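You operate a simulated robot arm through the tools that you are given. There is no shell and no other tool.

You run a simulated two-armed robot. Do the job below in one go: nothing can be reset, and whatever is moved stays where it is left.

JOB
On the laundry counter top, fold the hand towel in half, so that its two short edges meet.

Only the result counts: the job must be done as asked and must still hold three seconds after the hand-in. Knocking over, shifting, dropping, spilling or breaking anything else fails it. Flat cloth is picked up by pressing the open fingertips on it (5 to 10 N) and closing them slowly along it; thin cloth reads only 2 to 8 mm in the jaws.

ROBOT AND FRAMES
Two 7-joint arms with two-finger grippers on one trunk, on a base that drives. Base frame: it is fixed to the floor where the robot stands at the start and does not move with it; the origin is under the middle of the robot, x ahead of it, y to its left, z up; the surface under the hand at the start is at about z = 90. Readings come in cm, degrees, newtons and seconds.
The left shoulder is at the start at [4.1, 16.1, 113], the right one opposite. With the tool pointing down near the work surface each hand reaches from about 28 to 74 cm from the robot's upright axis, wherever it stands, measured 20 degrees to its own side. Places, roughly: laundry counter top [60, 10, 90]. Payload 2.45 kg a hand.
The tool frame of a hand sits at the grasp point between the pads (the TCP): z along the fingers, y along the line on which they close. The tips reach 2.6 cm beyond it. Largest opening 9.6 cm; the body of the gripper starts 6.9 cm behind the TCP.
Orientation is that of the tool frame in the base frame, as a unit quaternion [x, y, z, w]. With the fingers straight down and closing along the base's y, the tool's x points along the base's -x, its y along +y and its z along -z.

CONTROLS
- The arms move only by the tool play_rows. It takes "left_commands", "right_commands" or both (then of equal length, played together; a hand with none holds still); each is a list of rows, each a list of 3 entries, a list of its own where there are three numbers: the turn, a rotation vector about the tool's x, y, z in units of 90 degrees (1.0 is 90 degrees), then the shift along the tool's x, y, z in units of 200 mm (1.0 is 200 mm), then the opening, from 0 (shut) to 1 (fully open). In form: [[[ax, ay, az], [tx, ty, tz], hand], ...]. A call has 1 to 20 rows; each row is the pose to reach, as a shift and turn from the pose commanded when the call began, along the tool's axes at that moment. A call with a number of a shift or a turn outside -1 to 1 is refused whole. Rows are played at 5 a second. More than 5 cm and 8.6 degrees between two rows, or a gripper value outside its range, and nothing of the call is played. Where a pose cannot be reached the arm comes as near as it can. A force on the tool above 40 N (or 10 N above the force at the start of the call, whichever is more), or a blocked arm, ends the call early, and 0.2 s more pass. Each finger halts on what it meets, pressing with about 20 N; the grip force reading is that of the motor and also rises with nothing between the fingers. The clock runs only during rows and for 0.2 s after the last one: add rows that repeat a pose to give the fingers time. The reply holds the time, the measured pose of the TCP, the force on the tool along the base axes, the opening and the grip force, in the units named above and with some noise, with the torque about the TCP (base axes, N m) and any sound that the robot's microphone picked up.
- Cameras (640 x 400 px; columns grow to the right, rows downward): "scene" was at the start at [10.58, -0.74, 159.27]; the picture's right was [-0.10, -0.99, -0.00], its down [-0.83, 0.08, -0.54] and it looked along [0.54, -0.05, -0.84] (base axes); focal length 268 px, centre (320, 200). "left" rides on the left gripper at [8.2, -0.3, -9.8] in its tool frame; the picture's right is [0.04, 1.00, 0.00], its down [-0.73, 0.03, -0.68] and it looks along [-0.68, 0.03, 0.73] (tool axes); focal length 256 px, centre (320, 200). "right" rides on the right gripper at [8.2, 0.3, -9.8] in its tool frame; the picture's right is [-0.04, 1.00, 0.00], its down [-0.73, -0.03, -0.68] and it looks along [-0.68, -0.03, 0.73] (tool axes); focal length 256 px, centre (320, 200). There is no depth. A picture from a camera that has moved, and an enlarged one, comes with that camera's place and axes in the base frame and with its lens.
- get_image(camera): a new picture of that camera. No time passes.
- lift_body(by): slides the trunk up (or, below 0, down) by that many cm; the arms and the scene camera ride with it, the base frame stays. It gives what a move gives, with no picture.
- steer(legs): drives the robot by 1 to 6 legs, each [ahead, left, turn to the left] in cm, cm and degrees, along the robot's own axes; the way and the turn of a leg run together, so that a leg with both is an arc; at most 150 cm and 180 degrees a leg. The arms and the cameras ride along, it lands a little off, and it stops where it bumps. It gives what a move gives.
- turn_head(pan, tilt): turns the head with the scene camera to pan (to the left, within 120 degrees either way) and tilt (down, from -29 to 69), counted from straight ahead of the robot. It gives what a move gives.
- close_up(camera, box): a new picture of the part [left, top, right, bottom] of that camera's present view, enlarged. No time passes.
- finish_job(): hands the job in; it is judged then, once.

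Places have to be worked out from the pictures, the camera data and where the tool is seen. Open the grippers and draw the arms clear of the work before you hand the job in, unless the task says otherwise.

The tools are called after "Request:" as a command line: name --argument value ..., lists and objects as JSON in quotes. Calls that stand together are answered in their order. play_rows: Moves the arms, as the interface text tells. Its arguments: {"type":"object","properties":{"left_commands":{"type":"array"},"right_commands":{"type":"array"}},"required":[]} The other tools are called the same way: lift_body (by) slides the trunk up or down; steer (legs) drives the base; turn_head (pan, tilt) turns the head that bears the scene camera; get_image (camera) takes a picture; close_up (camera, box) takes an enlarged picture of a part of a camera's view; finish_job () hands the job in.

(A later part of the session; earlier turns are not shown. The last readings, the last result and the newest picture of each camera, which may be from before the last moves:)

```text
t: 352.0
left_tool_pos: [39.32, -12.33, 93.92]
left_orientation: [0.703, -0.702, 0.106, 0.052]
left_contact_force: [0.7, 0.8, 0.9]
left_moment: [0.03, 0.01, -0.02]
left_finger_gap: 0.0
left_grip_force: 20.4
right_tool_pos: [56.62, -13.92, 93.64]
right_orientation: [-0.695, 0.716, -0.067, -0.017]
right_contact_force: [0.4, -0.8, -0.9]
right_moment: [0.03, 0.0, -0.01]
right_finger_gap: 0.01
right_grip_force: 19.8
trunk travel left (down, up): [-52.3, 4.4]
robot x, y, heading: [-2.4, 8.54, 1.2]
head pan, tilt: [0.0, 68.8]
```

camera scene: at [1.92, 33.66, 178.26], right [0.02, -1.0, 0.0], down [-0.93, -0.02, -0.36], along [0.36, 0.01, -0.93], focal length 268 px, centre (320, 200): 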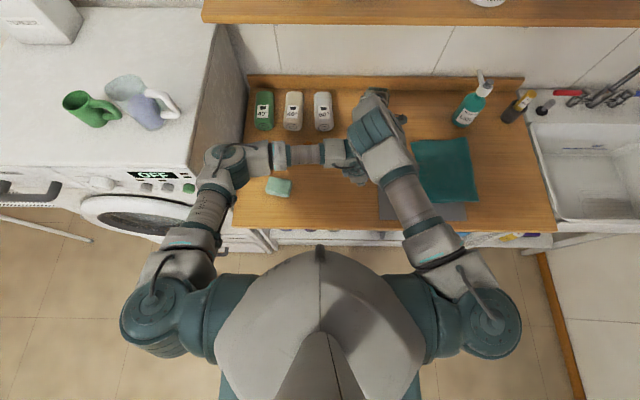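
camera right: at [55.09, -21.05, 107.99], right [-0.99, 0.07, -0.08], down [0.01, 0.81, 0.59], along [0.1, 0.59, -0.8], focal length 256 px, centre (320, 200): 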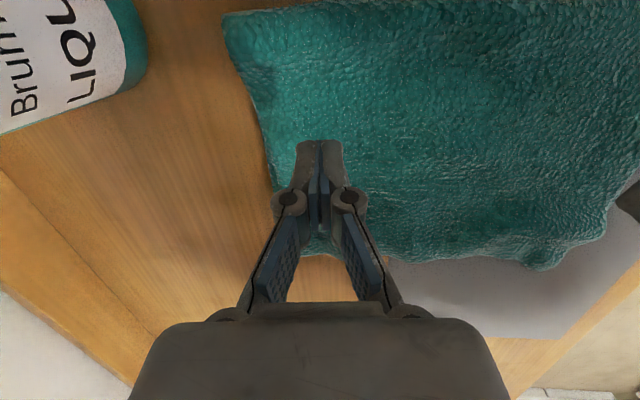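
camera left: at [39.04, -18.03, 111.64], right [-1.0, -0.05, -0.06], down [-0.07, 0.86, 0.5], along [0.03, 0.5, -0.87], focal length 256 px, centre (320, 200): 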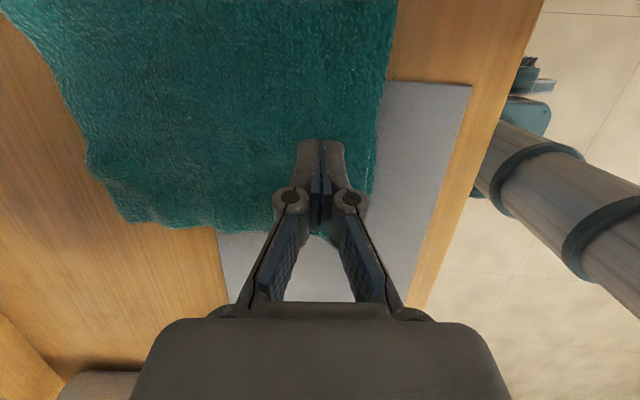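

No firm contact yet; a little lower.

Request:
play_rows --left_commands '[[[0, 0, 0], [-0.0022, 0, 0.01], 0], [[0, 0, 0], [-0.0033, 0, 0.015], 0], [[0, 0, 0], [-0.0033, 0, 0.015], 0]]' --right_commands '[[[0, 0, 0], [-0.001, 0, 0.01], 0], [[0, 0, 0], [-0.002, 0, 0.016], 0], [[0, 0, 0], [-0.002, 0, 0.016], 0]]'

```text
t: 352.8
left_tool_pos: [39.26, -12.25, 93.61]
left_orientation: [0.703, -0.701, 0.107, 0.052]
left_contact_force: [-0.6, -1.9, 8.4]
left_moment: [-0.03, 0.03, -0.01]
left_finger_gap: 0.0
left_grip_force: 19.9
right_tool_pos: [56.51, -13.93, 93.37]
right_orientation: [-0.694, 0.716, -0.068, -0.016]
right_contact_force: [-0.3, 0.7, 1.6]
right_moment: [0.01, -0.01, -0.02]
right_finger_gap: 0.01
right_grip_force: 19.3
trunk travel left (down, up): [-52.3, 4.4]
robot x, y, heading: [-2.1, 8.54, 1.1]
head pan, tilt: [0.0, 68.8]
```

Left presses 8 N, right 1.6 N; I balance them to about 4 N and drag right 4.4 cm.

Request:
play_rows --left_commands '[[[0, 0, 0], [0.0009, 0, -0.004], 0], [[0, 0, 0], [0.031, 0, 0.003], 0], [[0, 0, 0], [0.062, 0, 0.0097], 0], [[0, 0, 0], [0.0925, 0, 0.0166], 0], [[0, 0, 0], [0.123, 0, 0.0234], 0], [[0, 0, 0], [0.154, 0, 0.03], 0], [[0, 0, 0], [0.185, 0, 0.037], 0], [[0, 0, 0], [0.2156, 0, 0.044], 0]]' --right_commands '[[[0, 0, 0], [0, 0, 0.0018], 0], [[0, 0, 0], [0.0312, 0, 0.0055], 0], [[0, 0, 0], [0.0624, 0, 0.0092], 0], [[0, 0, 0], [0.0936, 0, 0.013], 0], [[0, 0, 0], [0.125, 0, 0.0167], 0], [[0, 0, 0], [0.156, 0, 0.0204], 0], [[0, 0, 0], [0.187, 0, 0.024], 0], [[0, 0, 0], [0.2185, 0, 0.0278], 0]]'

Request:
get_image --camera "left"

Request:
get_image --camera "right"

```text
t: 354.6
left_tool_pos: [39.41, -16.74, 93.65]
left_orientation: [0.704, -0.701, 0.105, 0.05]
left_contact_force: [0.3, 1.6, 2.1]
left_moment: [0.07, -0.04, -0.01]
left_finger_gap: 0.02
left_grip_force: 19.9
right_tool_pos: [56.38, -18.42, 93.23]
right_orientation: [-0.695, 0.716, -0.067, -0.016]
right_contact_force: [0.5, 1.6, 1.5]
right_moment: [0.03, 0.0, 0.01]
right_finger_gap: 0.0
right_grip_force: 20.3
trunk travel left (down, up): [-52.3, 4.4]
robot x, y, heading: [-2.11, 8.44, 1.4]
head pan, tilt: [0.0, 68.8]
```

```text
taken
camera left: at [38.97, -22.62, 105.05], right [-1.0, -0.05, -0.07], down [-0.08, 0.86, 0.5], along [0.03, 0.5, -0.87], focal length 256 px, centre (320, 200)
```

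left: 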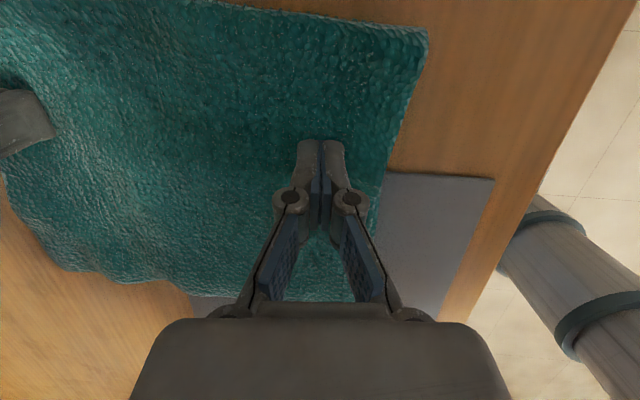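

```text
taken
camera right: at [55.2, -25.38, 103.94], right [-0.99, 0.07, -0.08], down [0.01, 0.81, 0.59], along [0.1, 0.59, -0.8], focal length 256 px, centre (320, 200)
```

right: 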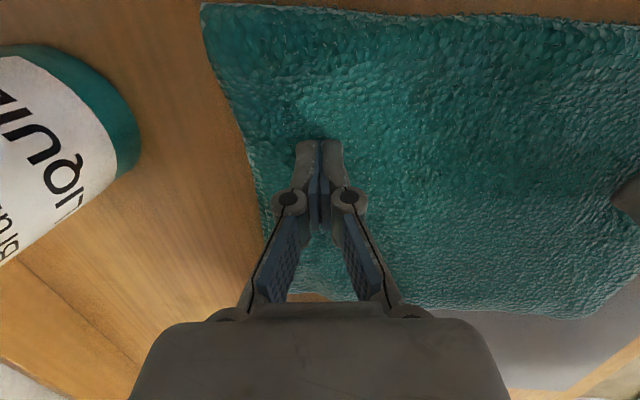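

The fold line has moved right. I lift the hands and look from above at both edges.

Request:
play_rows --left_commands '[[[0, 0, 0], [0.01, 0, -0.05], 0], [[0, 0, 0], [0.02, 0, -0.12], 0], [[0, 0, 0], [0.03, 0, -0.2], 0], [[0, 0, 0], [-0.1, 0, -0.25], 0], [[0, 0, 0], [-0.25, 0, -0.28], 0], [[0, 0, 0], [-0.4, 0, -0.3], 0], [[0, 0, 0], [-0.6, 0, -0.3], 0], [[0, 0, 0], [-0.8, 0, -0.3], 0]]' --right_commands '[[[0, 0, 0], [0.005, 0, -0.05], 0], [[0, 0, 0], [0.01, 0, -0.12], 0], [[0, 0, 0], [0.02, 0, -0.2], 0], [[0, 0, 0], [0.02, 0, -0.28], 0], [[0, 0, 0], [0.02, 0, -0.36], 0], [[0, 0, 0], [0.02, 0, -0.4], 0], [[0, 0, 0], [0.02, 0, -0.4], 0], [[0, 0, 0], [0.02, 0, -0.4], 0]]'

Request:
get_image --camera "left"

Request:
get_image --camera "right"

Request:
close_up --camera "scene" --box '[270, 90, 510, 240]'

```text
t: 356.4
left_tool_pos: [39.19, 0.23, 96.28]
left_orientation: [0.703, -0.701, 0.106, 0.053]
left_contact_force: [0.4, -0.5, 0.2]
left_moment: [-0.01, 0.04, -0.02]
left_finger_gap: 0.01
left_grip_force: 20.1
right_tool_pos: [55.81, -17.72, 101.3]
right_orientation: [-0.694, 0.716, -0.068, -0.017]
right_contact_force: [0.1, 0.6, 0.5]
right_moment: [0.01, 0.0, -0.04]
right_finger_gap: 0.0
right_grip_force: 19.8
trunk travel left (down, up): [-52.3, 4.4]
robot x, y, heading: [-2.27, 8.62, 1.2]
head pan, tilt: [0.0, 68.8]
```

```text
taken
camera left: at [38.69, -5.55, 107.57], right [-1.0, -0.05, -0.07], down [-0.08, 0.87, 0.49], along [0.03, 0.5, -0.87], focal length 256 px, centre (320, 200)
```

left: 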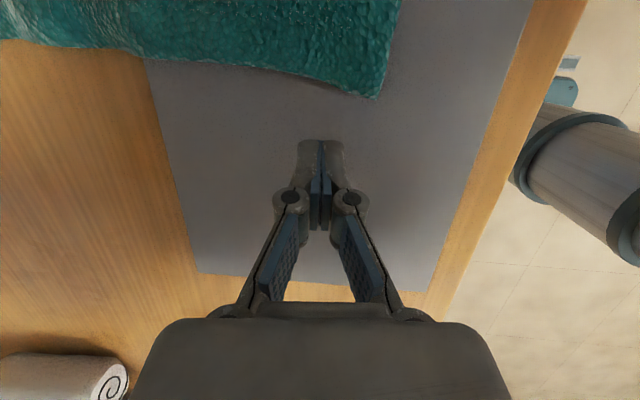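

```text
taken
camera right: at [54.63, -24.68, 111.98], right [-0.99, 0.07, -0.08], down [0.01, 0.81, 0.59], along [0.1, 0.58, -0.81], focal length 256 px, centre (320, 200)
```

right: 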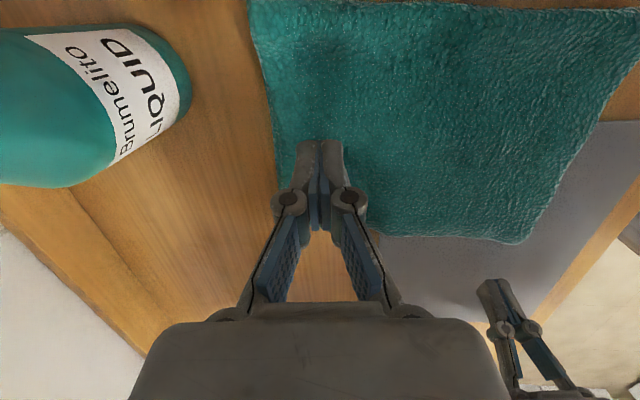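

```text
2.67 times, centred on (390, 165) of scene
camera zoom: at [2.31, 8.88, 180.25], right [0.02, -1.0, 0.0], down [-0.93, -0.02, -0.36], along [0.36, 0.01, -0.93], focal length 715 px, centre (133, 293)
```

zoom: 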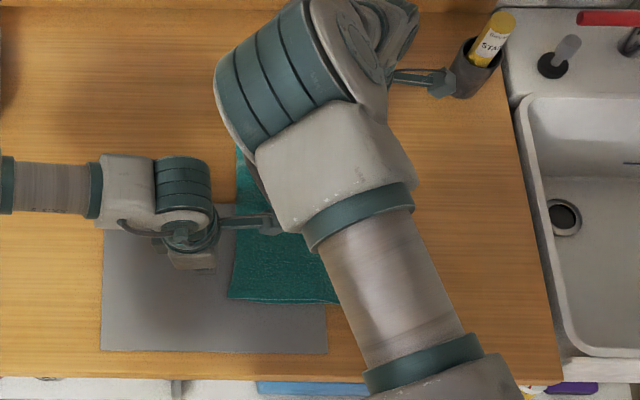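

The top hem's near corner is now at (36.4,-3.3). I zoom in on the left edge to see whether both layers line up.

Request:
close_up --camera "left" --box '[0, 0, 420, 120]'

Request:
close_up --camera "right" --box '[230, 0, 640, 260]'

```text
1.52 times, centred on (210, 60) of left
camera zoom: at [38.69, -5.55, 107.57], right [-1.0, -0.05, -0.07], down [-0.08, 0.87, 0.49], along [0.03, 0.5, -0.87], focal length 390 px, centre (488, 413)
```

zoom: 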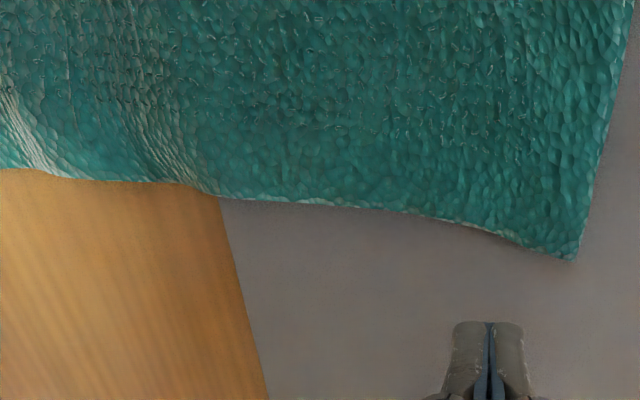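

```text
1.54 times, centred on (435, 130) of right
camera zoom: at [54.63, -24.68, 111.98], right [-0.99, 0.07, -0.08], down [0.01, 0.81, 0.59], along [0.1, 0.58, -0.81], focal length 394 px, centre (143, 308)
```

zoom: 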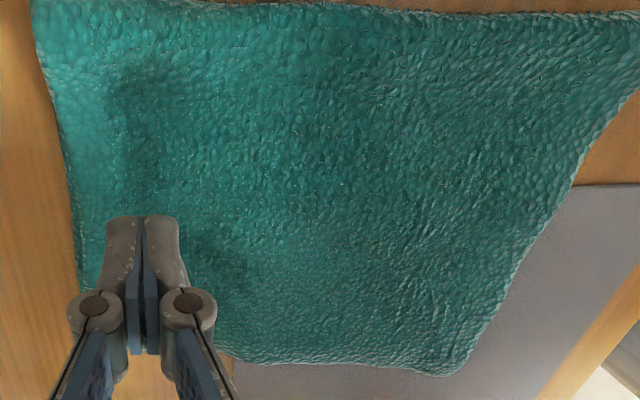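

By cloth length the edges now match on both sides: top layer about 20.4 cm and lower about 20.1 cm from the fold (near fold y≈-23.7, far ≈-25.7). To verify, I move back left and look at the left edge from its own side with the left camera.

Request:
lift_body --by 4

Request:
steer --legs '[[0, 4, 0], [0, 5, 0], [0, 5, 0], [0, 5, 0]]'

Request:
play_rows --left_commands '[[[0, 0.09, 0], [0.148, 0, -0.01], 0], [[0, 0.18, 0], [0.293, 0, -0.042], 0], [[0, 0.27, 0], [0.432, 0, -0.092], 0], [[0, 0.36, 0], [0.563, 0, -0.163], 0], [[0, 0.45, 0], [0.682, 0, -0.252], 0], [[0, 0.54, 0], [0.788, 0, -0.356], 0], [[0, 0.63, 0], [0.878, 0, -0.474], 0], [[0, 0.7, 0], [0.936, 0, -0.573], 0]]'

Request:
get_image --camera "left"

Request:
get_image --camera "scene"

```text
t: 357.2
left_tool_pos: [39.17, 0.37, 99.86]
left_orientation: [0.702, -0.702, 0.106, 0.051]
left_contact_force: [-0.6, 0.2, -0.2]
left_moment: [0.0, 0.02, 0.0]
left_finger_gap: 0.0
left_grip_force: 19.9
right_tool_pos: [55.91, -17.9, 105.29]
right_orientation: [-0.694, 0.716, -0.067, -0.017]
right_contact_force: [0.9, -0.4, 0.1]
right_moment: [-0.03, -0.01, -0.01]
right_finger_gap: 0.03
right_grip_force: 20.3
trunk travel left (down, up): [-56.3, 0.4]
robot x, y, heading: [-2.04, 8.53, 0.9]
head pan, tilt: [0.0, 68.8]
```

```text
t: 359.7
left_tool_pos: [38.67, 19.98, 100.07]
left_orientation: [-0.702, 0.702, -0.108, -0.055]
left_contact_force: [-0.5, 0.3, 0.0]
left_moment: [-0.01, -0.02, 0.0]
left_finger_gap: 0.03
left_grip_force: 20.0
right_tool_pos: [55.53, 1.77, 105.38]
right_orientation: [-0.694, 0.717, -0.069, -0.019]
right_contact_force: [0.4, 0.6, -0.1]
right_moment: [-0.01, 0.0, -0.04]
right_finger_gap: 0.0
right_grip_force: 19.3
trunk travel left (down, up): [-56.3, 0.4]
robot x, y, heading: [-2.91, 27.84, 1.0]
head pan, tilt: [0.0, 68.8]
```

```text
t: 361.5
left_tool_pos: [37.49, 4.21, 115.62]
left_orientation: [-0.542, 0.571, -0.459, -0.412]
left_contact_force: [0.7, -0.8, -0.1]
left_moment: [-0.01, 0.02, -0.04]
left_finger_gap: 0.0
left_grip_force: 19.8
right_tool_pos: [55.23, 1.62, 105.57]
right_orientation: [-0.694, 0.717, -0.069, -0.017]
right_contact_force: [-0.2, -0.1, 0.8]
right_moment: [-0.03, -0.03, 0.03]
right_finger_gap: 0.02
right_grip_force: 20.5
trunk travel left (down, up): [-56.3, 0.4]
robot x, y, heading: [-2.24, 27.74, 1.1]
head pan, tilt: [0.0, 68.8]
```

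```text
taken
camera left: at [36.84, 11.7, 125.79], right [-1.0, -0.02, -0.04], down [0.0, 0.84, -0.55], along [0.04, -0.55, -0.83], focal length 256 px, centre (320, 200)
```

left: 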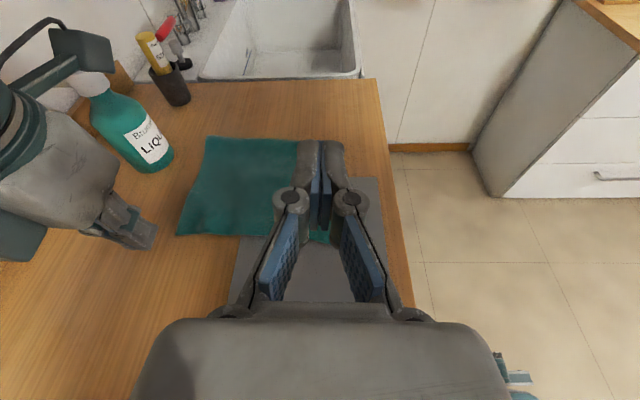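

```text
taken
camera scene: at [1.75, 29.02, 184.24], right [0.02, -1.0, 0.01], down [-0.93, -0.02, -0.36], along [0.36, 0.0, -0.93], focal length 268 px, centre (320, 200)
```

scene: 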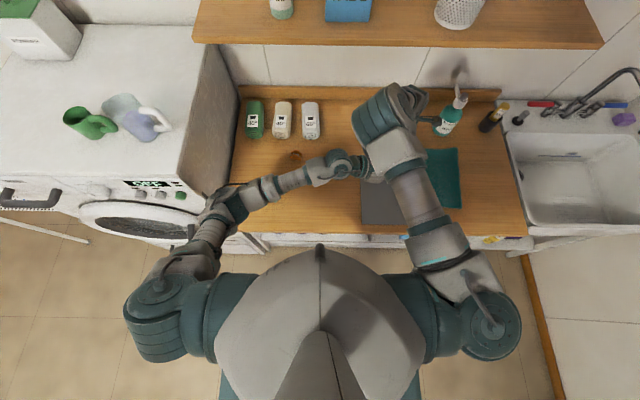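

The folded towel is in view; I zoom in on its left edge.

Request:
close_up --camera "left" --box '[150, 110, 390, 260]'

Request:
close_up --camera "scene" --box '[340, 130, 480, 230]'

```text
2.67 times, centred on (270, 185) of left
camera zoom: at [36.84, 11.7, 125.79], right [-1.0, -0.02, -0.04], down [0.0, 0.84, -0.55], along [0.04, -0.55, -0.83], focal length 683 px, centre (453, 240)
```

zoom: 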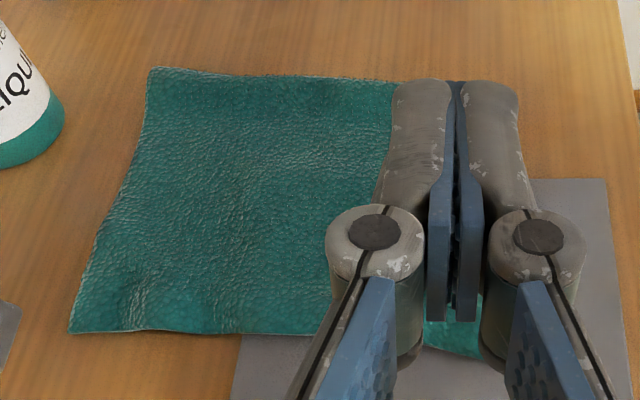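

```text
4.00 times, centred on (410, 180) of scene
camera zoom: at [1.75, 29.02, 184.24], right [0.02, -1.0, 0.01], down [-0.93, -0.02, -0.36], along [0.36, 0.0, -0.93], focal length 1072 px, centre (-40, 280)
```

zoom: 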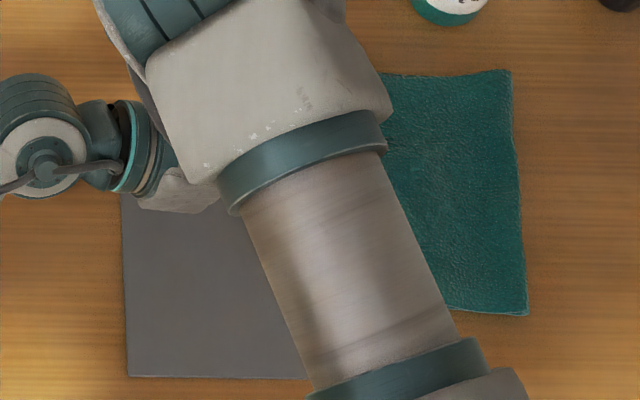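

The fold looks flat and tidy; the far side may still be off by 1–2 cm. For an accurate check I set up a straight-down view with the left camera, after moving the right hand aside to the right.

Request:
play_rows --left_commands '[[[0, -0.08, 0], [-0.132, -0.03, -0.008], 0], [[0, -0.16, 0], [-0.261, -0.06, -0.033], 0], [[0, -0.24, 0], [-0.387, -0.09, -0.074], 0], [[0, -0.31, 0], [-0.491, -0.12, -0.123], 0], [[0, -0.31, 0], [-0.491, -0.16, -0.123], 0], [[0, -0.31, 0], [-0.491, -0.2, -0.123], 0]]' --right_commands '[[[0, 0, 0], [0.15, 0, -0.05], 0], [[0, 0, 0], [0.3, 0, -0.1], 0], [[0, 0, 0], [0.45, 0, -0.1], 0], [[0, 0, 0], [0.6, 0, -0.1], 0], [[0, 0, 0], [0.75, 0, -0.1], 0], [[0, 0, 0], [0.85, 0, -0.1], 0]]'

Request:
steer --legs '[[0, -4, 0], [0, -5, 0], [0, -5, 0], [0, -5, 0]]'

Request:
get_image --camera "left"

```text
t: 362.9
left_tool_pos: [42.14, 7.37, 106.72]
left_orientation: [-0.638, 0.656, -0.311, -0.257]
left_contact_force: [-0.3, -1.1, 0.0]
left_moment: [0.0, -0.02, -0.04]
left_finger_gap: 0.0
left_grip_force: 20.0
right_tool_pos: [54.33, -16.61, 109.19]
right_orientation: [-0.694, 0.717, -0.065, -0.013]
right_contact_force: [-0.2, 0.3, -0.4]
right_moment: [0.06, 0.0, -0.01]
right_finger_gap: 0.0
right_grip_force: 19.7
trunk travel left (down, up): [-56.3, 0.4]
robot x, y, heading: [-2.66, 27.22, 0.7]
head pan, tilt: [0.0, 68.8]
```

```text
t: 365.4
left_tool_pos: [42.34, -11.2, 106.71]
left_orientation: [-0.637, 0.656, -0.311, -0.259]
left_contact_force: [0.8, -0.5, 0.1]
left_moment: [0.03, 0.04, 0.01]
left_finger_gap: 0.01
left_grip_force: 20.0
right_tool_pos: [54.69, -35.02, 109.39]
right_orientation: [-0.694, 0.717, -0.067, -0.014]
right_contact_force: [1.0, 0.1, 0.2]
right_moment: [-0.01, 0.02, -0.03]
right_finger_gap: 0.0
right_grip_force: 20.0
trunk travel left (down, up): [-56.3, 0.4]
robot x, y, heading: [-2.28, 8.35, 0.9]
head pan, tilt: [0.0, 68.8]
```

```text
taken
camera left: at [41.65, -9.43, 119.42], right [-1.0, -0.03, -0.05], down [-0.03, 1.0, -0.09], along [0.05, -0.09, -0.99], focal length 256 px, centre (320, 200)
```

left: 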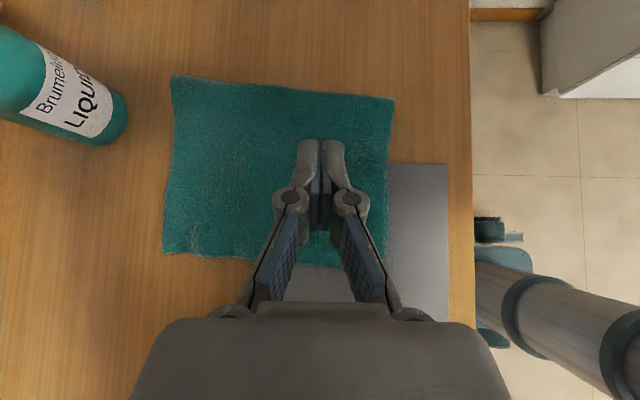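

This straight-down view is ideal. I zoom in to look for any doubled edge.

Request:
close_up --camera "left" --box '[140, 60, 300, 160]'

Request:
close_up --camera "left" --box '[140, 190, 300, 290]'

Request:
close_up --camera "left" --box '[300, 180, 460, 290]'

```text
4.00 times, centred on (220, 110) of left
camera zoom: at [41.65, -9.43, 119.42], right [-1.0, -0.03, -0.05], down [-0.03, 1.0, -0.09], along [0.05, -0.09, -0.99], focal length 1024 px, centre (720, 560)
```

zoom: 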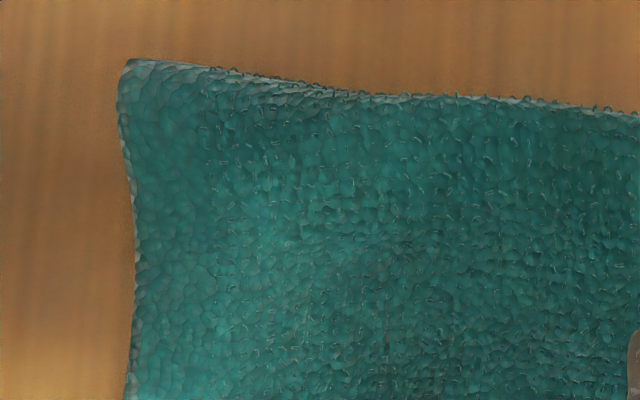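

```text
4.00 times, centred on (220, 240) of left
camera zoom: at [41.65, -9.43, 119.42], right [-1.0, -0.03, -0.05], down [-0.03, 1.0, -0.09], along [0.05, -0.09, -0.99], focal length 1024 px, centre (720, 40)
```

zoom: 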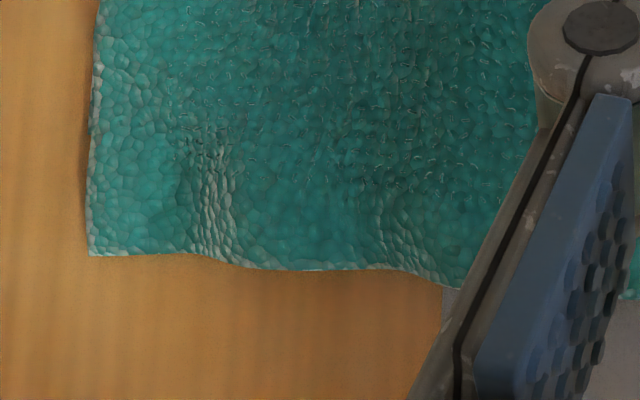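

```text
3.64 times, centred on (380, 235) of left
camera zoom: at [41.65, -9.43, 119.42], right [-1.0, -0.03, -0.05], down [-0.03, 1.0, -0.09], along [0.05, -0.09, -0.99], focal length 931 px, centre (102, 73)
```

zoom: 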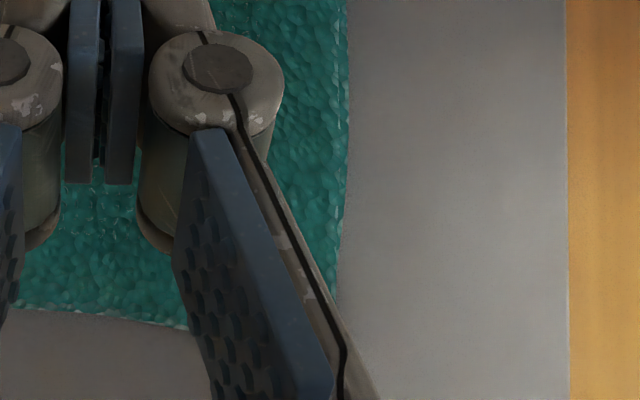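

Only single edges are visible, and the lengths say: near and middle match within ~0.5 cm, while at the far corner the top layer overhangs the hidden lower edge by roughly 1.5–2 cm. I'll make one gentle correction there with the right fingertips. First I bring the right hand over the far-left corner.

Request:
steer --legs '[[0, 3, 0], [0, 3.5, 0]]'

Request:
play_rows --right_commands '[[[0, 0, 0], [-0.15, -0.03, 0], 0], [[0, 0, 0], [-0.3, -0.06, 0], 0], [[0, 0, 0], [-0.45, -0.09, 0], 0], [[0, 0, 0], [-0.6, -0.12, 0], 0], [[0, 0, 0], [-0.75, -0.15, 0], 0], [[0, 0, 0], [-0.9, -0.18, 0.05], 0], [[0, 0, 0], [-1.0, -0.18, 0.15], 0], [[0, 0, 0], [-1.0, -0.18, 0.3], 0], [[0, 0, 0], [-1.0, -0.18, 0.45], 0], [[0, 0, 0], [-1.0, -0.18, 0.6], 0]]'

Request:
get_image --camera "right"

```text
t: 366.6
left_tool_pos: [41.76, -3.2, 107.15]
left_orientation: [-0.635, 0.653, -0.318, -0.262]
left_contact_force: [1.1, 0.0, 0.1]
left_moment: [0.0, -0.02, -0.02]
left_finger_gap: 0.0
left_grip_force: 19.8
right_tool_pos: [54.24, -26.98, 110.13]
right_orientation: [-0.694, 0.716, -0.074, -0.017]
right_contact_force: [0.9, 0.0, 0.0]
right_moment: [0.0, 0.02, -0.01]
right_finger_gap: 0.0
right_grip_force: 20.6
trunk travel left (down, up): [-56.3, 0.4]
robot x, y, heading: [-2.34, 15.06, 0.7]
head pan, tilt: [0.0, 68.8]
```

```text
t: 368.9
left_tool_pos: [41.69, -4.98, 107.11]
left_orientation: [-0.637, 0.656, -0.314, -0.256]
left_contact_force: [0.6, 0.0, -0.3]
left_moment: [0.01, -0.01, -0.01]
left_finger_gap: 0.0
left_grip_force: 20.5
right_tool_pos: [59.13, -10.52, 95.7]
right_orientation: [-0.694, 0.716, -0.07, -0.011]
right_contact_force: [0.9, 0.4, 0.4]
right_moment: [-0.04, -0.03, -0.03]
right_finger_gap: 0.02
right_grip_force: 20.0
trunk travel left (down, up): [-56.3, 0.4]
robot x, y, heading: [-2.17, 15.2, 0.8]
head pan, tilt: [0.0, 68.8]
```

```text
taken
camera right: at [57.78, -17.54, 106.37], right [-0.99, 0.07, -0.09], down [0.0, 0.81, 0.59], along [0.11, 0.59, -0.8], focal length 256 px, centre (320, 200)
```

right: 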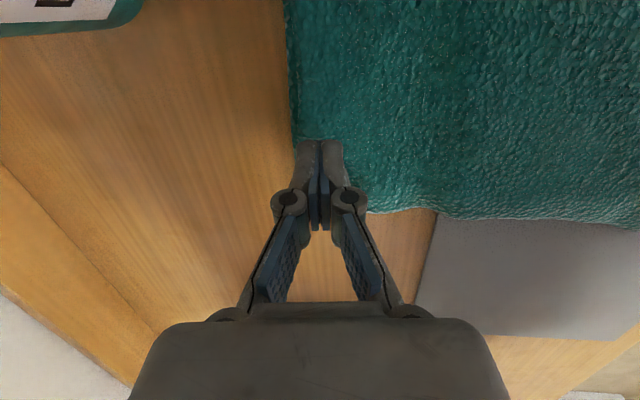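

The right hand is next to the corner. I position it over the overhanging flap and lower to light contact.

Request:
play_rows --right_commands '[[[0, 0, 0], [-0.06, 0.02, 0], 0], [[0, 0, 0], [-0.12, 0.04, 0], 0], [[0, 0, 0], [-0.175, 0.055, 0], 0], [[0, 0, 0], [-0.18, 0.055, 0.04], 0], [[0, 0, 0], [-0.185, 0.055, 0.08], 0], [[0, 0, 0], [-0.19, 0.055, 0.12], 0], [[0, 0, 0], [-0.19, 0.055, 0.12], 0], [[0, 0, 0], [-0.19, 0.055, 0.12], 0]]'

```text
t: 370.6
left_tool_pos: [41.51, -4.22, 107.25]
left_orientation: [-0.636, 0.655, -0.315, -0.258]
left_contact_force: [0.2, 0.1, 0.6]
left_moment: [0.0, -0.02, 0.02]
left_finger_gap: 0.0
left_grip_force: 20.5
right_tool_pos: [58.41, -6.17, 92.99]
right_orientation: [-0.694, 0.716, -0.072, -0.014]
right_contact_force: [0.5, 0.1, 0.8]
right_moment: [0.03, -0.01, 0.0]
right_finger_gap: 0.0
right_grip_force: 20.2
trunk travel left (down, up): [-56.3, 0.4]
robot x, y, heading: [-2.31, 15.2, 0.9]
head pan, tilt: [0.0, 68.8]
```

At this height it barely touches, which itself tells the layer count. I slide right in small steps and read the force: a jump will reveal where the lower layer's edge begins.

Request:
play_rows --right_commands '[[[0, 0, 0], [0.02, 0, 0.002], 0], [[0, 0, 0], [0.04, 0, 0.004], 0], [[0, 0, 0], [0.04, 0, 0.004], 0]]'

Request:
play_rows --right_commands '[[[0, 0, 0], [0.02, 0, 0.002], 0], [[0, 0, 0], [0.04, 0, 0.004], 0], [[0, 0, 0], [0.04, 0, 0.004], 0]]'

Request:
get_image --camera "right"

```text
t: 371.4
left_tool_pos: [41.64, -3.5, 107.36]
left_orientation: [-0.635, 0.655, -0.317, -0.26]
left_contact_force: [-0.1, 0.6, -0.7]
left_moment: [-0.02, -0.01, -0.02]
left_finger_gap: 0.0
left_grip_force: 19.2
right_tool_pos: [58.44, -6.34, 93.38]
right_orientation: [-0.695, 0.715, -0.073, -0.015]
right_contact_force: [0.9, 1.0, -0.5]
right_moment: [-0.02, -0.04, 0.03]
right_finger_gap: 0.01
right_grip_force: 20.4
trunk travel left (down, up): [-56.3, 0.4]
robot x, y, heading: [-2.78, 15.4, 1.1]
head pan, tilt: [0.0, 68.8]
```

```text
t: 372.2
left_tool_pos: [41.41, -3.72, 107.11]
left_orientation: [-0.635, 0.656, -0.315, -0.26]
left_contact_force: [-9.0, -16.5, -10.0]
left_moment: [2.16, -1.43, 0.24]
left_finger_gap: 0.01
left_grip_force: 20.4
right_tool_pos: [58.48, -7.19, 93.24]
right_orientation: [-0.695, 0.715, -0.072, -0.012]
right_contact_force: [0.0, -0.5, 0.0]
right_moment: [0.02, -0.02, 0.02]
right_finger_gap: 0.0
right_grip_force: 19.8
trunk travel left (down, up): [-56.3, 0.4]
robot x, y, heading: [-2.37, 15.57, 1.0]
head pan, tilt: [0.0, 68.8]
```

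```text
taken
camera right: at [57.18, -14.11, 103.99], right [-0.99, 0.06, -0.09], down [0.0, 0.81, 0.59], along [0.11, 0.58, -0.81], focal length 256 px, centre (320, 200)
```

right: 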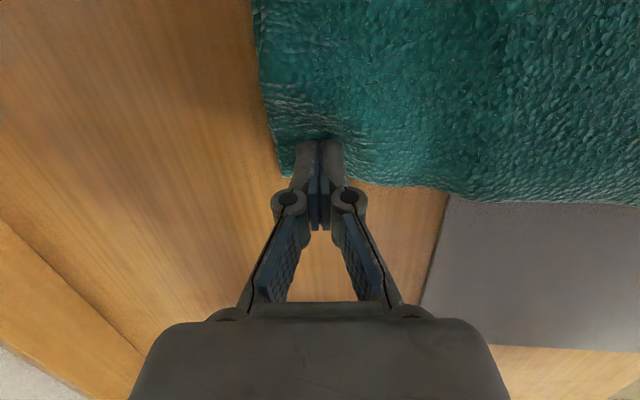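

The left hand suddenly reads a side force: the right forearm is touching it. I raise the right hand at once and pull the left hand away.

Request:
play_rows --left_commands '[[[0, 0, 0], [0.0, 0.03, 0.02], 0], [[0, 0, 0], [0.0, 0.08, 0.05], 0], [[0, 0, 0], [0.0, 0.14, 0.07], 0], [[0, 0, 0], [0.0, 0.2, 0.07], 0], [[0, 0, 0], [0.0, 0.25, 0.07], 0]]' --right_commands '[[[0, 0, 0], [0.01, 0, -0.1], 0], [[0, 0, 0], [0.02, 0, -0.2], 0], [[0, 0, 0], [0.02, 0, -0.3], 0], [[0, 0, 0], [0.02, 0, -0.35], 0], [[0, 0, 0], [0.02, 0, -0.35], 0]]'

Request:
get_image --camera "right"

Request:
get_image --camera "scene"

```text
t: 373.4
left_tool_pos: [36.59, -4.86, 105.88]
left_orientation: [-0.636, 0.655, -0.315, -0.258]
left_contact_force: [1.0, -1.2, -0.3]
left_moment: [-0.01, 0.05, -0.02]
left_finger_gap: 0.0
left_grip_force: 19.7
right_tool_pos: [57.73, -7.08, 100.25]
right_orientation: [-0.695, 0.716, -0.072, -0.014]
right_contact_force: [0.5, 0.1, 0.2]
right_moment: [-0.02, 0.0, -0.03]
right_finger_gap: 0.0
right_grip_force: 19.9
trunk travel left (down, up): [-56.3, 0.4]
robot x, y, heading: [-2.49, 15.17, 0.9]
head pan, tilt: [0.0, 68.8]
```

```text
taken
camera right: at [56.44, -13.95, 110.96], right [-0.99, 0.07, -0.09], down [0.0, 0.81, 0.59], along [0.11, 0.58, -0.81], focal length 256 px, centre (320, 200)
```

right: 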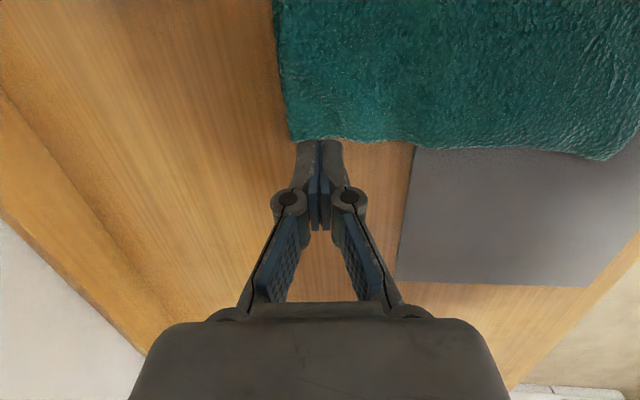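

```text
taken
camera scene: at [2.01, 15.5, 184.24], right [0.02, -1.0, 0.0], down [-0.93, -0.02, -0.36], along [0.36, 0.0, -0.93], focal length 268 px, centre (320, 200)
```

scene: 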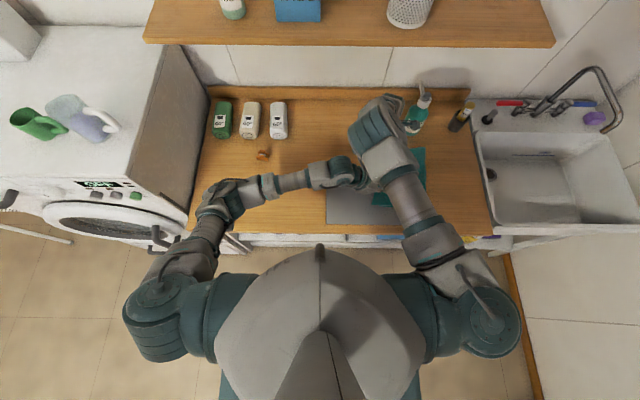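

No harm done; the contact has ceased. I move the left hand well away to the left and then do the small correction with the right hand.

Request:
play_rows --left_commands '[[[0, 0, 0], [-0.12, 0, -0.13], 0], [[0, 0, 0], [-0.24, 0, -0.27], 0], [[0, 0, 0], [-0.36, 0, -0.4], 0], [[0, 0, 0], [-0.455, 0, -0.532], 0], [[0, 0, 0], [-0.455, 0, -0.532], 0], [[0, 0, 0], [-0.455, 0, -0.532], 0], [[0, 0, 0], [-0.455, 0, -0.532], 0]]' --right_commands '[[[0, 0, 0], [0, -0.02, 0], 0], [[0, 0, 0], [0, -0.03, 0.1], 0], [[0, 0, 0], [0, -0.03, 0.2], 0], [[0, 0, 0], [0, -0.03, 0.3], 0], [[0, 0, 0], [0, -0.03, 0.34], 0], [[0, 0, 0], [0, -0.03, 0.355], 0], [[0, 0, 0], [0, -0.03, 0.355], 0]]'

```text
t: 375.1
left_tool_pos: [36.55, 9.14, 106.33]
left_orientation: [-0.635, 0.655, -0.316, -0.259]
left_contact_force: [-0.3, 0.2, -0.5]
left_moment: [-0.02, 0.02, -0.01]
left_finger_gap: 0.01
left_grip_force: 20.0
right_tool_pos: [59.03, -7.99, 93.23]
right_orientation: [-0.695, 0.716, -0.072, -0.013]
right_contact_force: [0.2, -0.2, 0.8]
right_moment: [0.01, 0.04, 0.02]
right_finger_gap: 0.0
right_grip_force: 19.4
trunk travel left (down, up): [-56.3, 0.4]
robot x, y, heading: [-1.81, 15.48, 1.3]
head pan, tilt: [0.0, 68.8]
```

At y≈-7 there is still only one layer under the finger, so the lower edge is indeed recessed here. I press lightly and drag this corner right 2.6 cm.

Request:
play_rows --right_commands '[[[0, 0, 0], [-0.001, 0, 0.007], 0], [[0, 0, 0], [-0.001, 0, 0.012], 0], [[0, 0, 0], [-0.001, 0, 0.012], 0]]'

Request:
play_rows --right_commands '[[[0, 0, 0], [0.02, 0, 0.0024], 0], [[0, 0, 0], [0.04, 0, 0.0048], 0], [[0, 0, 0], [0.06, 0, 0.0072], 0], [[0, 0, 0], [0.08, 0, 0.0096], 0], [[0, 0, 0], [0.1, 0, 0.01], 0], [[0, 0, 0], [0.13, 0, 0.01], 0]]'

Request:
get_image --camera "right"

```text
t: 375.9
left_tool_pos: [36.51, 9.31, 106.32]
left_orientation: [-0.636, 0.654, -0.317, -0.259]
left_contact_force: [-0.1, -0.2, -0.6]
left_moment: [0.02, 0.02, 0.04]
left_finger_gap: 0.0
left_grip_force: 20.6
right_tool_pos: [59.02, -8.13, 92.97]
right_orientation: [-0.695, 0.716, -0.073, -0.014]
right_contact_force: [0.8, -0.5, 5.0]
right_moment: [-0.06, -0.02, 0.03]
right_finger_gap: 0.0
right_grip_force: 19.9
trunk travel left (down, up): [-56.3, 0.4]
robot x, y, heading: [-2.35, 14.88, 0.8]
head pan, tilt: [0.0, 68.8]
```

```text
t: 377.2
left_tool_pos: [36.44, 9.26, 106.3]
left_orientation: [-0.636, 0.655, -0.317, -0.259]
left_contact_force: [-0.8, -1.2, -0.8]
left_moment: [0.01, 0.01, 0.02]
left_finger_gap: 0.0
left_grip_force: 20.1
right_tool_pos: [58.9, -10.62, 93.0]
right_orientation: [-0.694, 0.716, -0.072, -0.014]
right_contact_force: [0.1, 0.8, 3.2]
right_moment: [0.05, 0.0, 0.0]
right_finger_gap: 0.0
right_grip_force: 20.2
trunk travel left (down, up): [-56.3, 0.4]
robot x, y, heading: [-2.37, 15.05, 1.0]
head pan, tilt: [0.0, 68.8]
```

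```text
taken
camera right: at [57.6, -17.54, 103.72], right [-0.99, 0.07, -0.09], down [0.0, 0.81, 0.59], along [0.11, 0.58, -0.81], focal length 256 px, centre (320, 200)
```

right: 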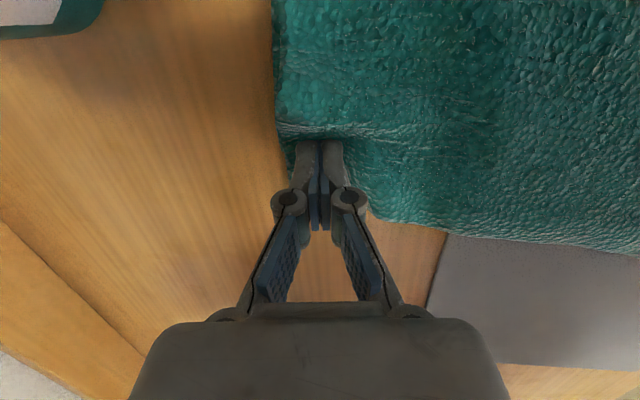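

The finger still felt only one layer at y≈-9.7, so I might be pushing the lower corner along. I stop, lift, and look.

Request:
play_rows --right_commands '[[[0, 0, 0], [0.005, 0, -0.08], 0], [[0, 0, 0], [0.01, 0, -0.2], 0], [[0, 0, 0], [0.1, 0, -0.3], 0], [[0, 0, 0], [0.3, 0, -0.4], 0], [[0, 0, 0], [0.5, 0, -0.45], 0], [[0, 0, 0], [0.7, 0, -0.45], 0], [[0, 0, 0], [0.9, 0, -0.45], 0]]'

Request:
steer --legs '[[0, -4, 0], [0, -5, 0], [0, -5, 0]]'

Request:
get_image --camera "left"

Request:
get_image --camera "right"

```text
t: 378.9
left_tool_pos: [36.5, 9.0, 106.36]
left_orientation: [-0.636, 0.655, -0.316, -0.258]
left_contact_force: [-0.3, -0.2, -0.2]
left_moment: [0.02, -0.01, -0.03]
left_finger_gap: 0.01
left_grip_force: 19.9
right_tool_pos: [57.86, -27.76, 103.88]
right_orientation: [-0.694, 0.716, -0.07, -0.013]
right_contact_force: [0.1, 0.3, 0.0]
right_moment: [0.01, -0.02, -0.01]
right_finger_gap: 0.0
right_grip_force: 20.3
trunk travel left (down, up): [-56.3, 0.4]
robot x, y, heading: [-2.22, 15.01, 1.0]
head pan, tilt: [0.0, 68.8]
```

```text
t: 380.8
left_tool_pos: [36.68, -4.25, 106.41]
left_orientation: [-0.636, 0.655, -0.316, -0.258]
left_contact_force: [0.5, -0.2, -0.1]
left_moment: [0.02, 0.07, -0.01]
left_finger_gap: 0.0
left_grip_force: 19.8
right_tool_pos: [58.09, -40.93, 104.28]
right_orientation: [-0.695, 0.716, -0.072, -0.015]
right_contact_force: [0.3, 0.6, -0.3]
right_moment: [0.0, 0.01, 0.01]
right_finger_gap: 0.03
right_grip_force: 20.3
trunk travel left (down, up): [-56.3, 0.4]
robot x, y, heading: [-2.25, 1.72, 1.1]
head pan, tilt: [0.0, 68.8]
```

```text
taken
camera left: at [35.95, -2.47, 118.95], right [-1.0, -0.04, -0.06], down [-0.03, 1.0, -0.09], along [0.06, -0.09, -0.99], focal length 256 px, centre (320, 200)
```

left: 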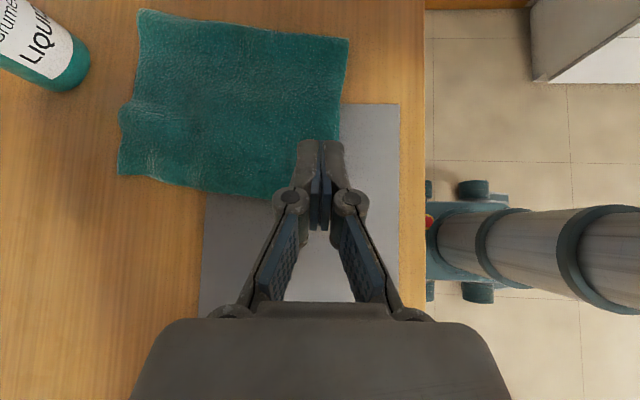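

```text
taken
camera right: at [56.72, -47.73, 114.82], right [-0.99, 0.06, -0.09], down [0.0, 0.81, 0.58], along [0.11, 0.58, -0.81], focal length 256 px, centre (320, 200)
```

right: 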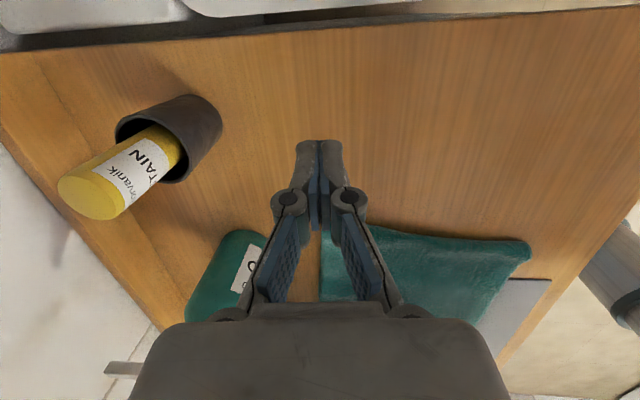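

I zoom into this straight-down view.

Request:
close_up --camera "left" --box '[90, 0, 370, 215]'

Request:
close_up --camera "left" --box '[95, 80, 225, 210]'

```text
1.86 times, centred on (230, 108) of left
camera zoom: at [35.95, -2.47, 118.95], right [-1.0, -0.04, -0.06], down [-0.03, 1.0, -0.09], along [0.06, -0.09, -0.99], focal length 476 px, centre (487, 372)
```

zoom: 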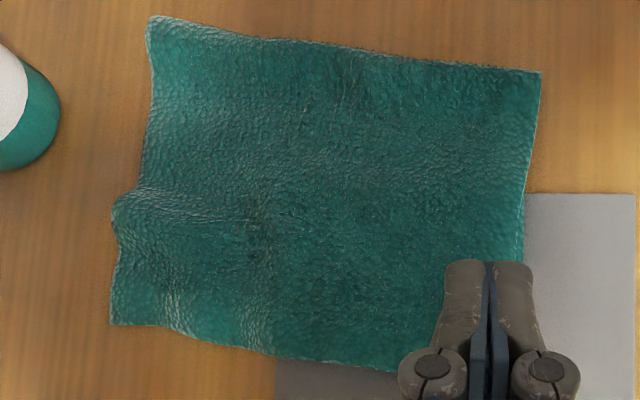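

```text
3.08 times, centred on (160, 145) of left
camera zoom: at [35.95, -2.47, 118.95], right [-1.0, -0.04, -0.06], down [-0.03, 1.0, -0.09], along [0.06, -0.09, -0.99], focal length 788 px, centre (812, 369)
```

zoom: 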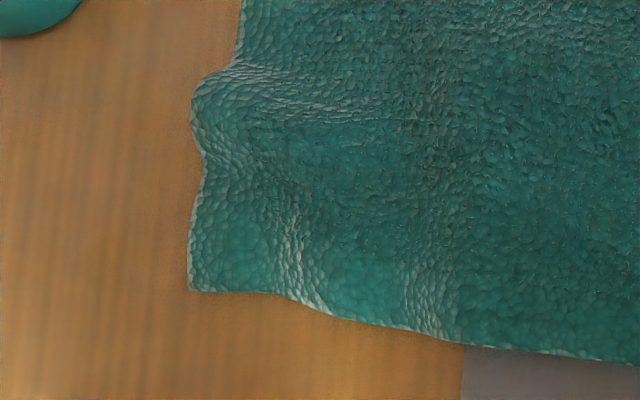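

The far-left top corner is now at (61.5,-7.2), about over the recessed lower edge, with only a small wrinkle; near and middle match well. I open both grippers, and back the robot away for an unobstructed overall look.

Request:
play_rows --left_commands '[[[0, 0, 0], [0, 0, -0.05], 0.2], [[0, 0, 0], [0.05, 0, -0.1], 0.5], [[0, 0, 0], [0.1, 0, -0.15], 0.8], [[0, 0, 0], [0.15, 0, -0.2], 1.0], [[0, 0, 0], [0.2, 0, -0.2], 1.0]]' --right_commands '[[[0, 0, 0], [0, 0.02, -0.05], 0.2], [[0, 0, 0], [0, 0.05, -0.1], 0.5], [[0, 0, 0], [0, 0.08, -0.15], 0.8], [[0, 0, 0], [0, 0.1, -0.2], 1.0], [[0, 0, 0], [0, 0.1, -0.2], 1.0]]'

Request:
steer --legs '[[-15, 0, 0], [-20, 0, 0]]'

Request:
turn_head --pan 0 --tilt 52

Request:
get_image --camera "scene"

```text
t: 382.2
left_tool_pos: [35.69, -1.72, 112.17]
left_orientation: [-0.634, 0.652, -0.323, -0.261]
left_contact_force: [-0.5, 0.0, 0.1]
left_moment: [0.01, 0.01, -0.01]
left_finger_gap: 9.62
left_grip_force: 0.2
right_tool_pos: [55.14, -38.07, 108.99]
right_orientation: [-0.695, 0.715, -0.08, -0.017]
right_contact_force: [0.6, -0.1, 0.1]
right_moment: [0.05, 0.01, 0.0]
right_finger_gap: 9.6
right_grip_force: 0.0
trunk travel left (down, up): [-56.3, 0.4]
robot x, y, heading: [-2.21, 2.52, 0.8]
head pan, tilt: [0.0, 68.8]
stopped in row 5 (left hand): the arm was blocked; the commanded pose is now the measured one
```

```text
t: 384.8
left_tool_pos: [0.72, -0.69, 112.06]
left_orientation: [-0.634, 0.65, -0.325, -0.263]
left_contact_force: [0.9, -0.6, -1.0]
left_moment: [-0.1, 0.03, -0.02]
left_finger_gap: 9.6
left_grip_force: 0.2
right_tool_pos: [20.41, -37.05, 109.15]
right_orientation: [-0.697, 0.712, -0.083, -0.022]
right_contact_force: [0.6, 0.8, -0.5]
right_moment: [-0.03, 0.05, 0.01]
right_finger_gap: 9.6
right_grip_force: 0.0
trunk travel left (down, up): [-56.3, 0.4]
robot x, y, heading: [-37.28, 1.86, 1.0]
head pan, tilt: [0.0, 68.8]
```

```text
t: 385.5
left_tool_pos: [-0.06, -2.18, 112.21]
left_orientation: [-0.635, 0.654, -0.323, -0.256]
left_contact_force: [-0.4, -0.6, 0.8]
left_moment: [0.03, -0.03, 0.06]
left_finger_gap: 9.6
left_grip_force: 0.2
right_tool_pos: [19.79, -38.46, 109.0]
right_orientation: [-0.697, 0.712, -0.08, -0.014]
right_contact_force: [0.2, 0.5, -0.1]
right_moment: [-0.03, -0.01, 0.02]
right_finger_gap: 9.56
right_grip_force: 0.1
trunk travel left (down, up): [-56.3, 0.4]
robot x, y, heading: [-37.42, 1.87, 1.0]
head pan, tilt: [0.0, 52.0]
```

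```text
taken
camera scene: at [-30.96, -0.1, 186.14], right [0.02, -1.0, -0.01], down [-0.79, 0.0, -0.61], along [0.61, 0.02, -0.79], focal length 268 px, centre (320, 200)
```

scene: 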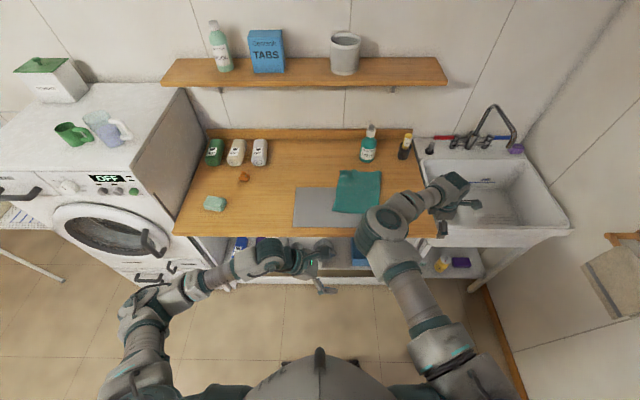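

Everything on the counter stands as before. I zoom in on the folded towel.

Request:
close_up --camera "scene" --box '[280, 120, 440, 240]'

```text
3.33 times, centred on (360, 180) of scene
camera zoom: at [-30.96, -0.1, 186.14], right [0.02, -1.0, -0.01], down [-0.79, 0.0, -0.61], along [0.61, 0.02, -0.79], focal length 894 px, centre (187, 267)
```

zoom: 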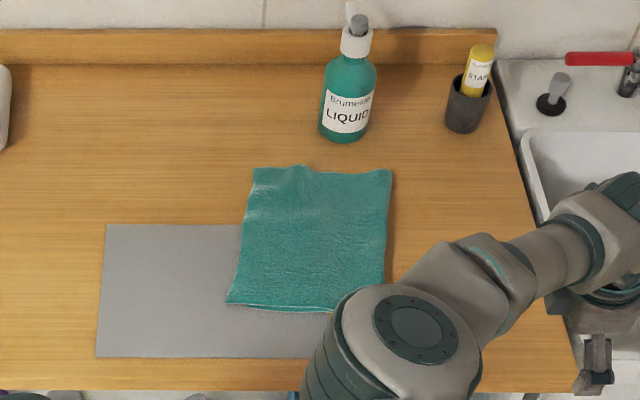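

I zoom further on the towel's near edge and left edge, where the two layers show.

Request:
close_up --camera "scene" --box '[328, 162, 384, 218]'

Request:
close_up --camera "scene" --box '[330, 192, 366, 218]'

```text
7.14 times, centred on (356, 190) of scene
camera zoom: at [-30.96, -0.1, 186.14], right [0.02, -1.0, -0.01], down [-0.79, 0.0, -0.61], along [0.61, 0.02, -0.79], focal length 1915 px, centre (63, 271)
```

zoom: 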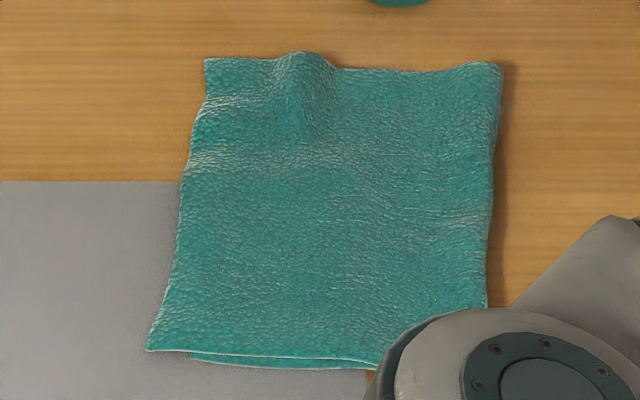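

```text
15.38 times, centred on (348, 205) of scene
camera zoom: at [-30.96, -0.1, 186.14], right [0.02, -1.0, -0.01], down [-0.79, 0.0, -0.61], along [0.61, 0.02, -0.79], focal length 4124 px, centre (-111, 123)
```

zoom: 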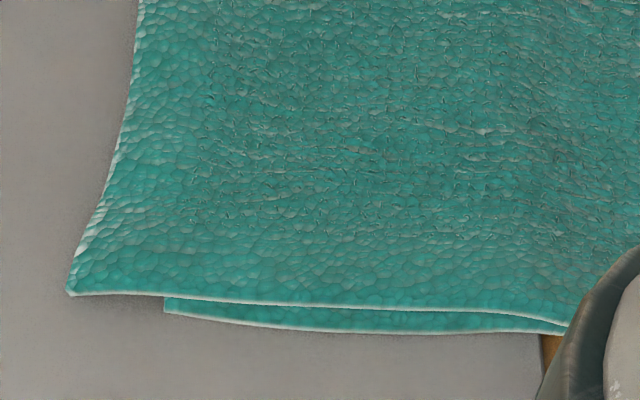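

From this angle the near side reveals the truth: the top corner is at (36.5,-2.8) but the lower one at (36.3,-5.6), so the edges are still about 2.8 cm apart there. I'll improve it: re-grip the overhanging top hem with both hands, unfold, and lay it back with the hem leading. First I straighten the left hand and bring the right hand back in line, here in free space.

Request:
play_rows --left_commands '[[[0, -0.09, 0], [-0.148, 0, -0.01], 0.5], [[0, -0.18, 0], [-0.293, 0, -0.042], 0.46], [[0, -0.27, 0], [-0.432, 0, -0.093], 0.46], [[0, -0.36, 0], [-0.563, 0, -0.163], 0.46], [[0, -0.45, 0], [-0.682, 0, -0.251], 0.46], [[0, -0.54, 0], [-0.788, 0, -0.356], 0.46]]' --right_commands '[[[0, 0, 0], [-0.13, -0.02, 0.03], 0.46], [[0, 0, 0], [-0.26, -0.04, 0.06], 0.46], [[0, 0, 0], [-0.4, -0.06, 0.1], 0.46], [[0, 0, 0], [-0.53, -0.08, 0.13], 0.46], [[0, 0, 0], [-0.66, -0.1, 0.16], 0.46], [[0, 0, 0], [-0.78, -0.12, 0.2], 0.46]]'

Request:
get_image --camera "scene"

```text
t: 386.9
left_tool_pos: [0.38, 15.53, 105.01]
left_orientation: [0.712, -0.701, 0.037, -0.03]
left_contact_force: [-0.5, 1.1, -0.3]
left_moment: [-0.04, 0.0, 0.02]
left_finger_gap: 4.43
left_grip_force: 0.2
right_tool_pos: [22.99, -21.74, 103.59]
right_orientation: [-0.697, 0.712, -0.087, -0.02]
right_contact_force: [0.7, -0.2, 0.2]
right_moment: [-0.04, 0.0, -0.01]
right_finger_gap: 4.44
right_grip_force: 0.1
trunk travel left (down, up): [-56.3, 0.4]
robot x, y, heading: [-37.06, 2.21, 1.0]
head pan, tilt: [0.0, 52.0]
```

```text
taken
camera scene: at [-31.02, 5.16, 186.13], right [0.02, -1.0, 0.02], down [-0.79, -0.02, -0.61], along [0.61, 0.0, -0.79], focal length 268 px, centre (320, 200)
```

scene: 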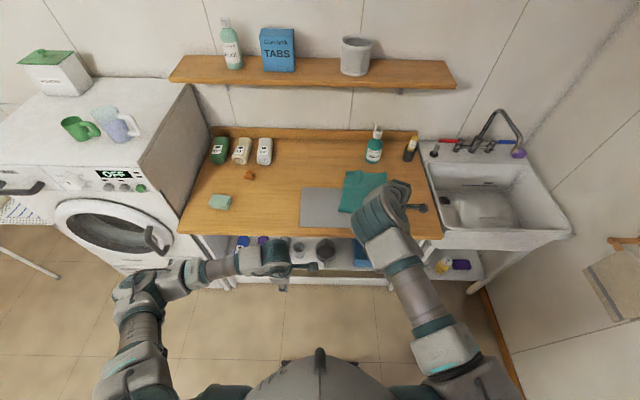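

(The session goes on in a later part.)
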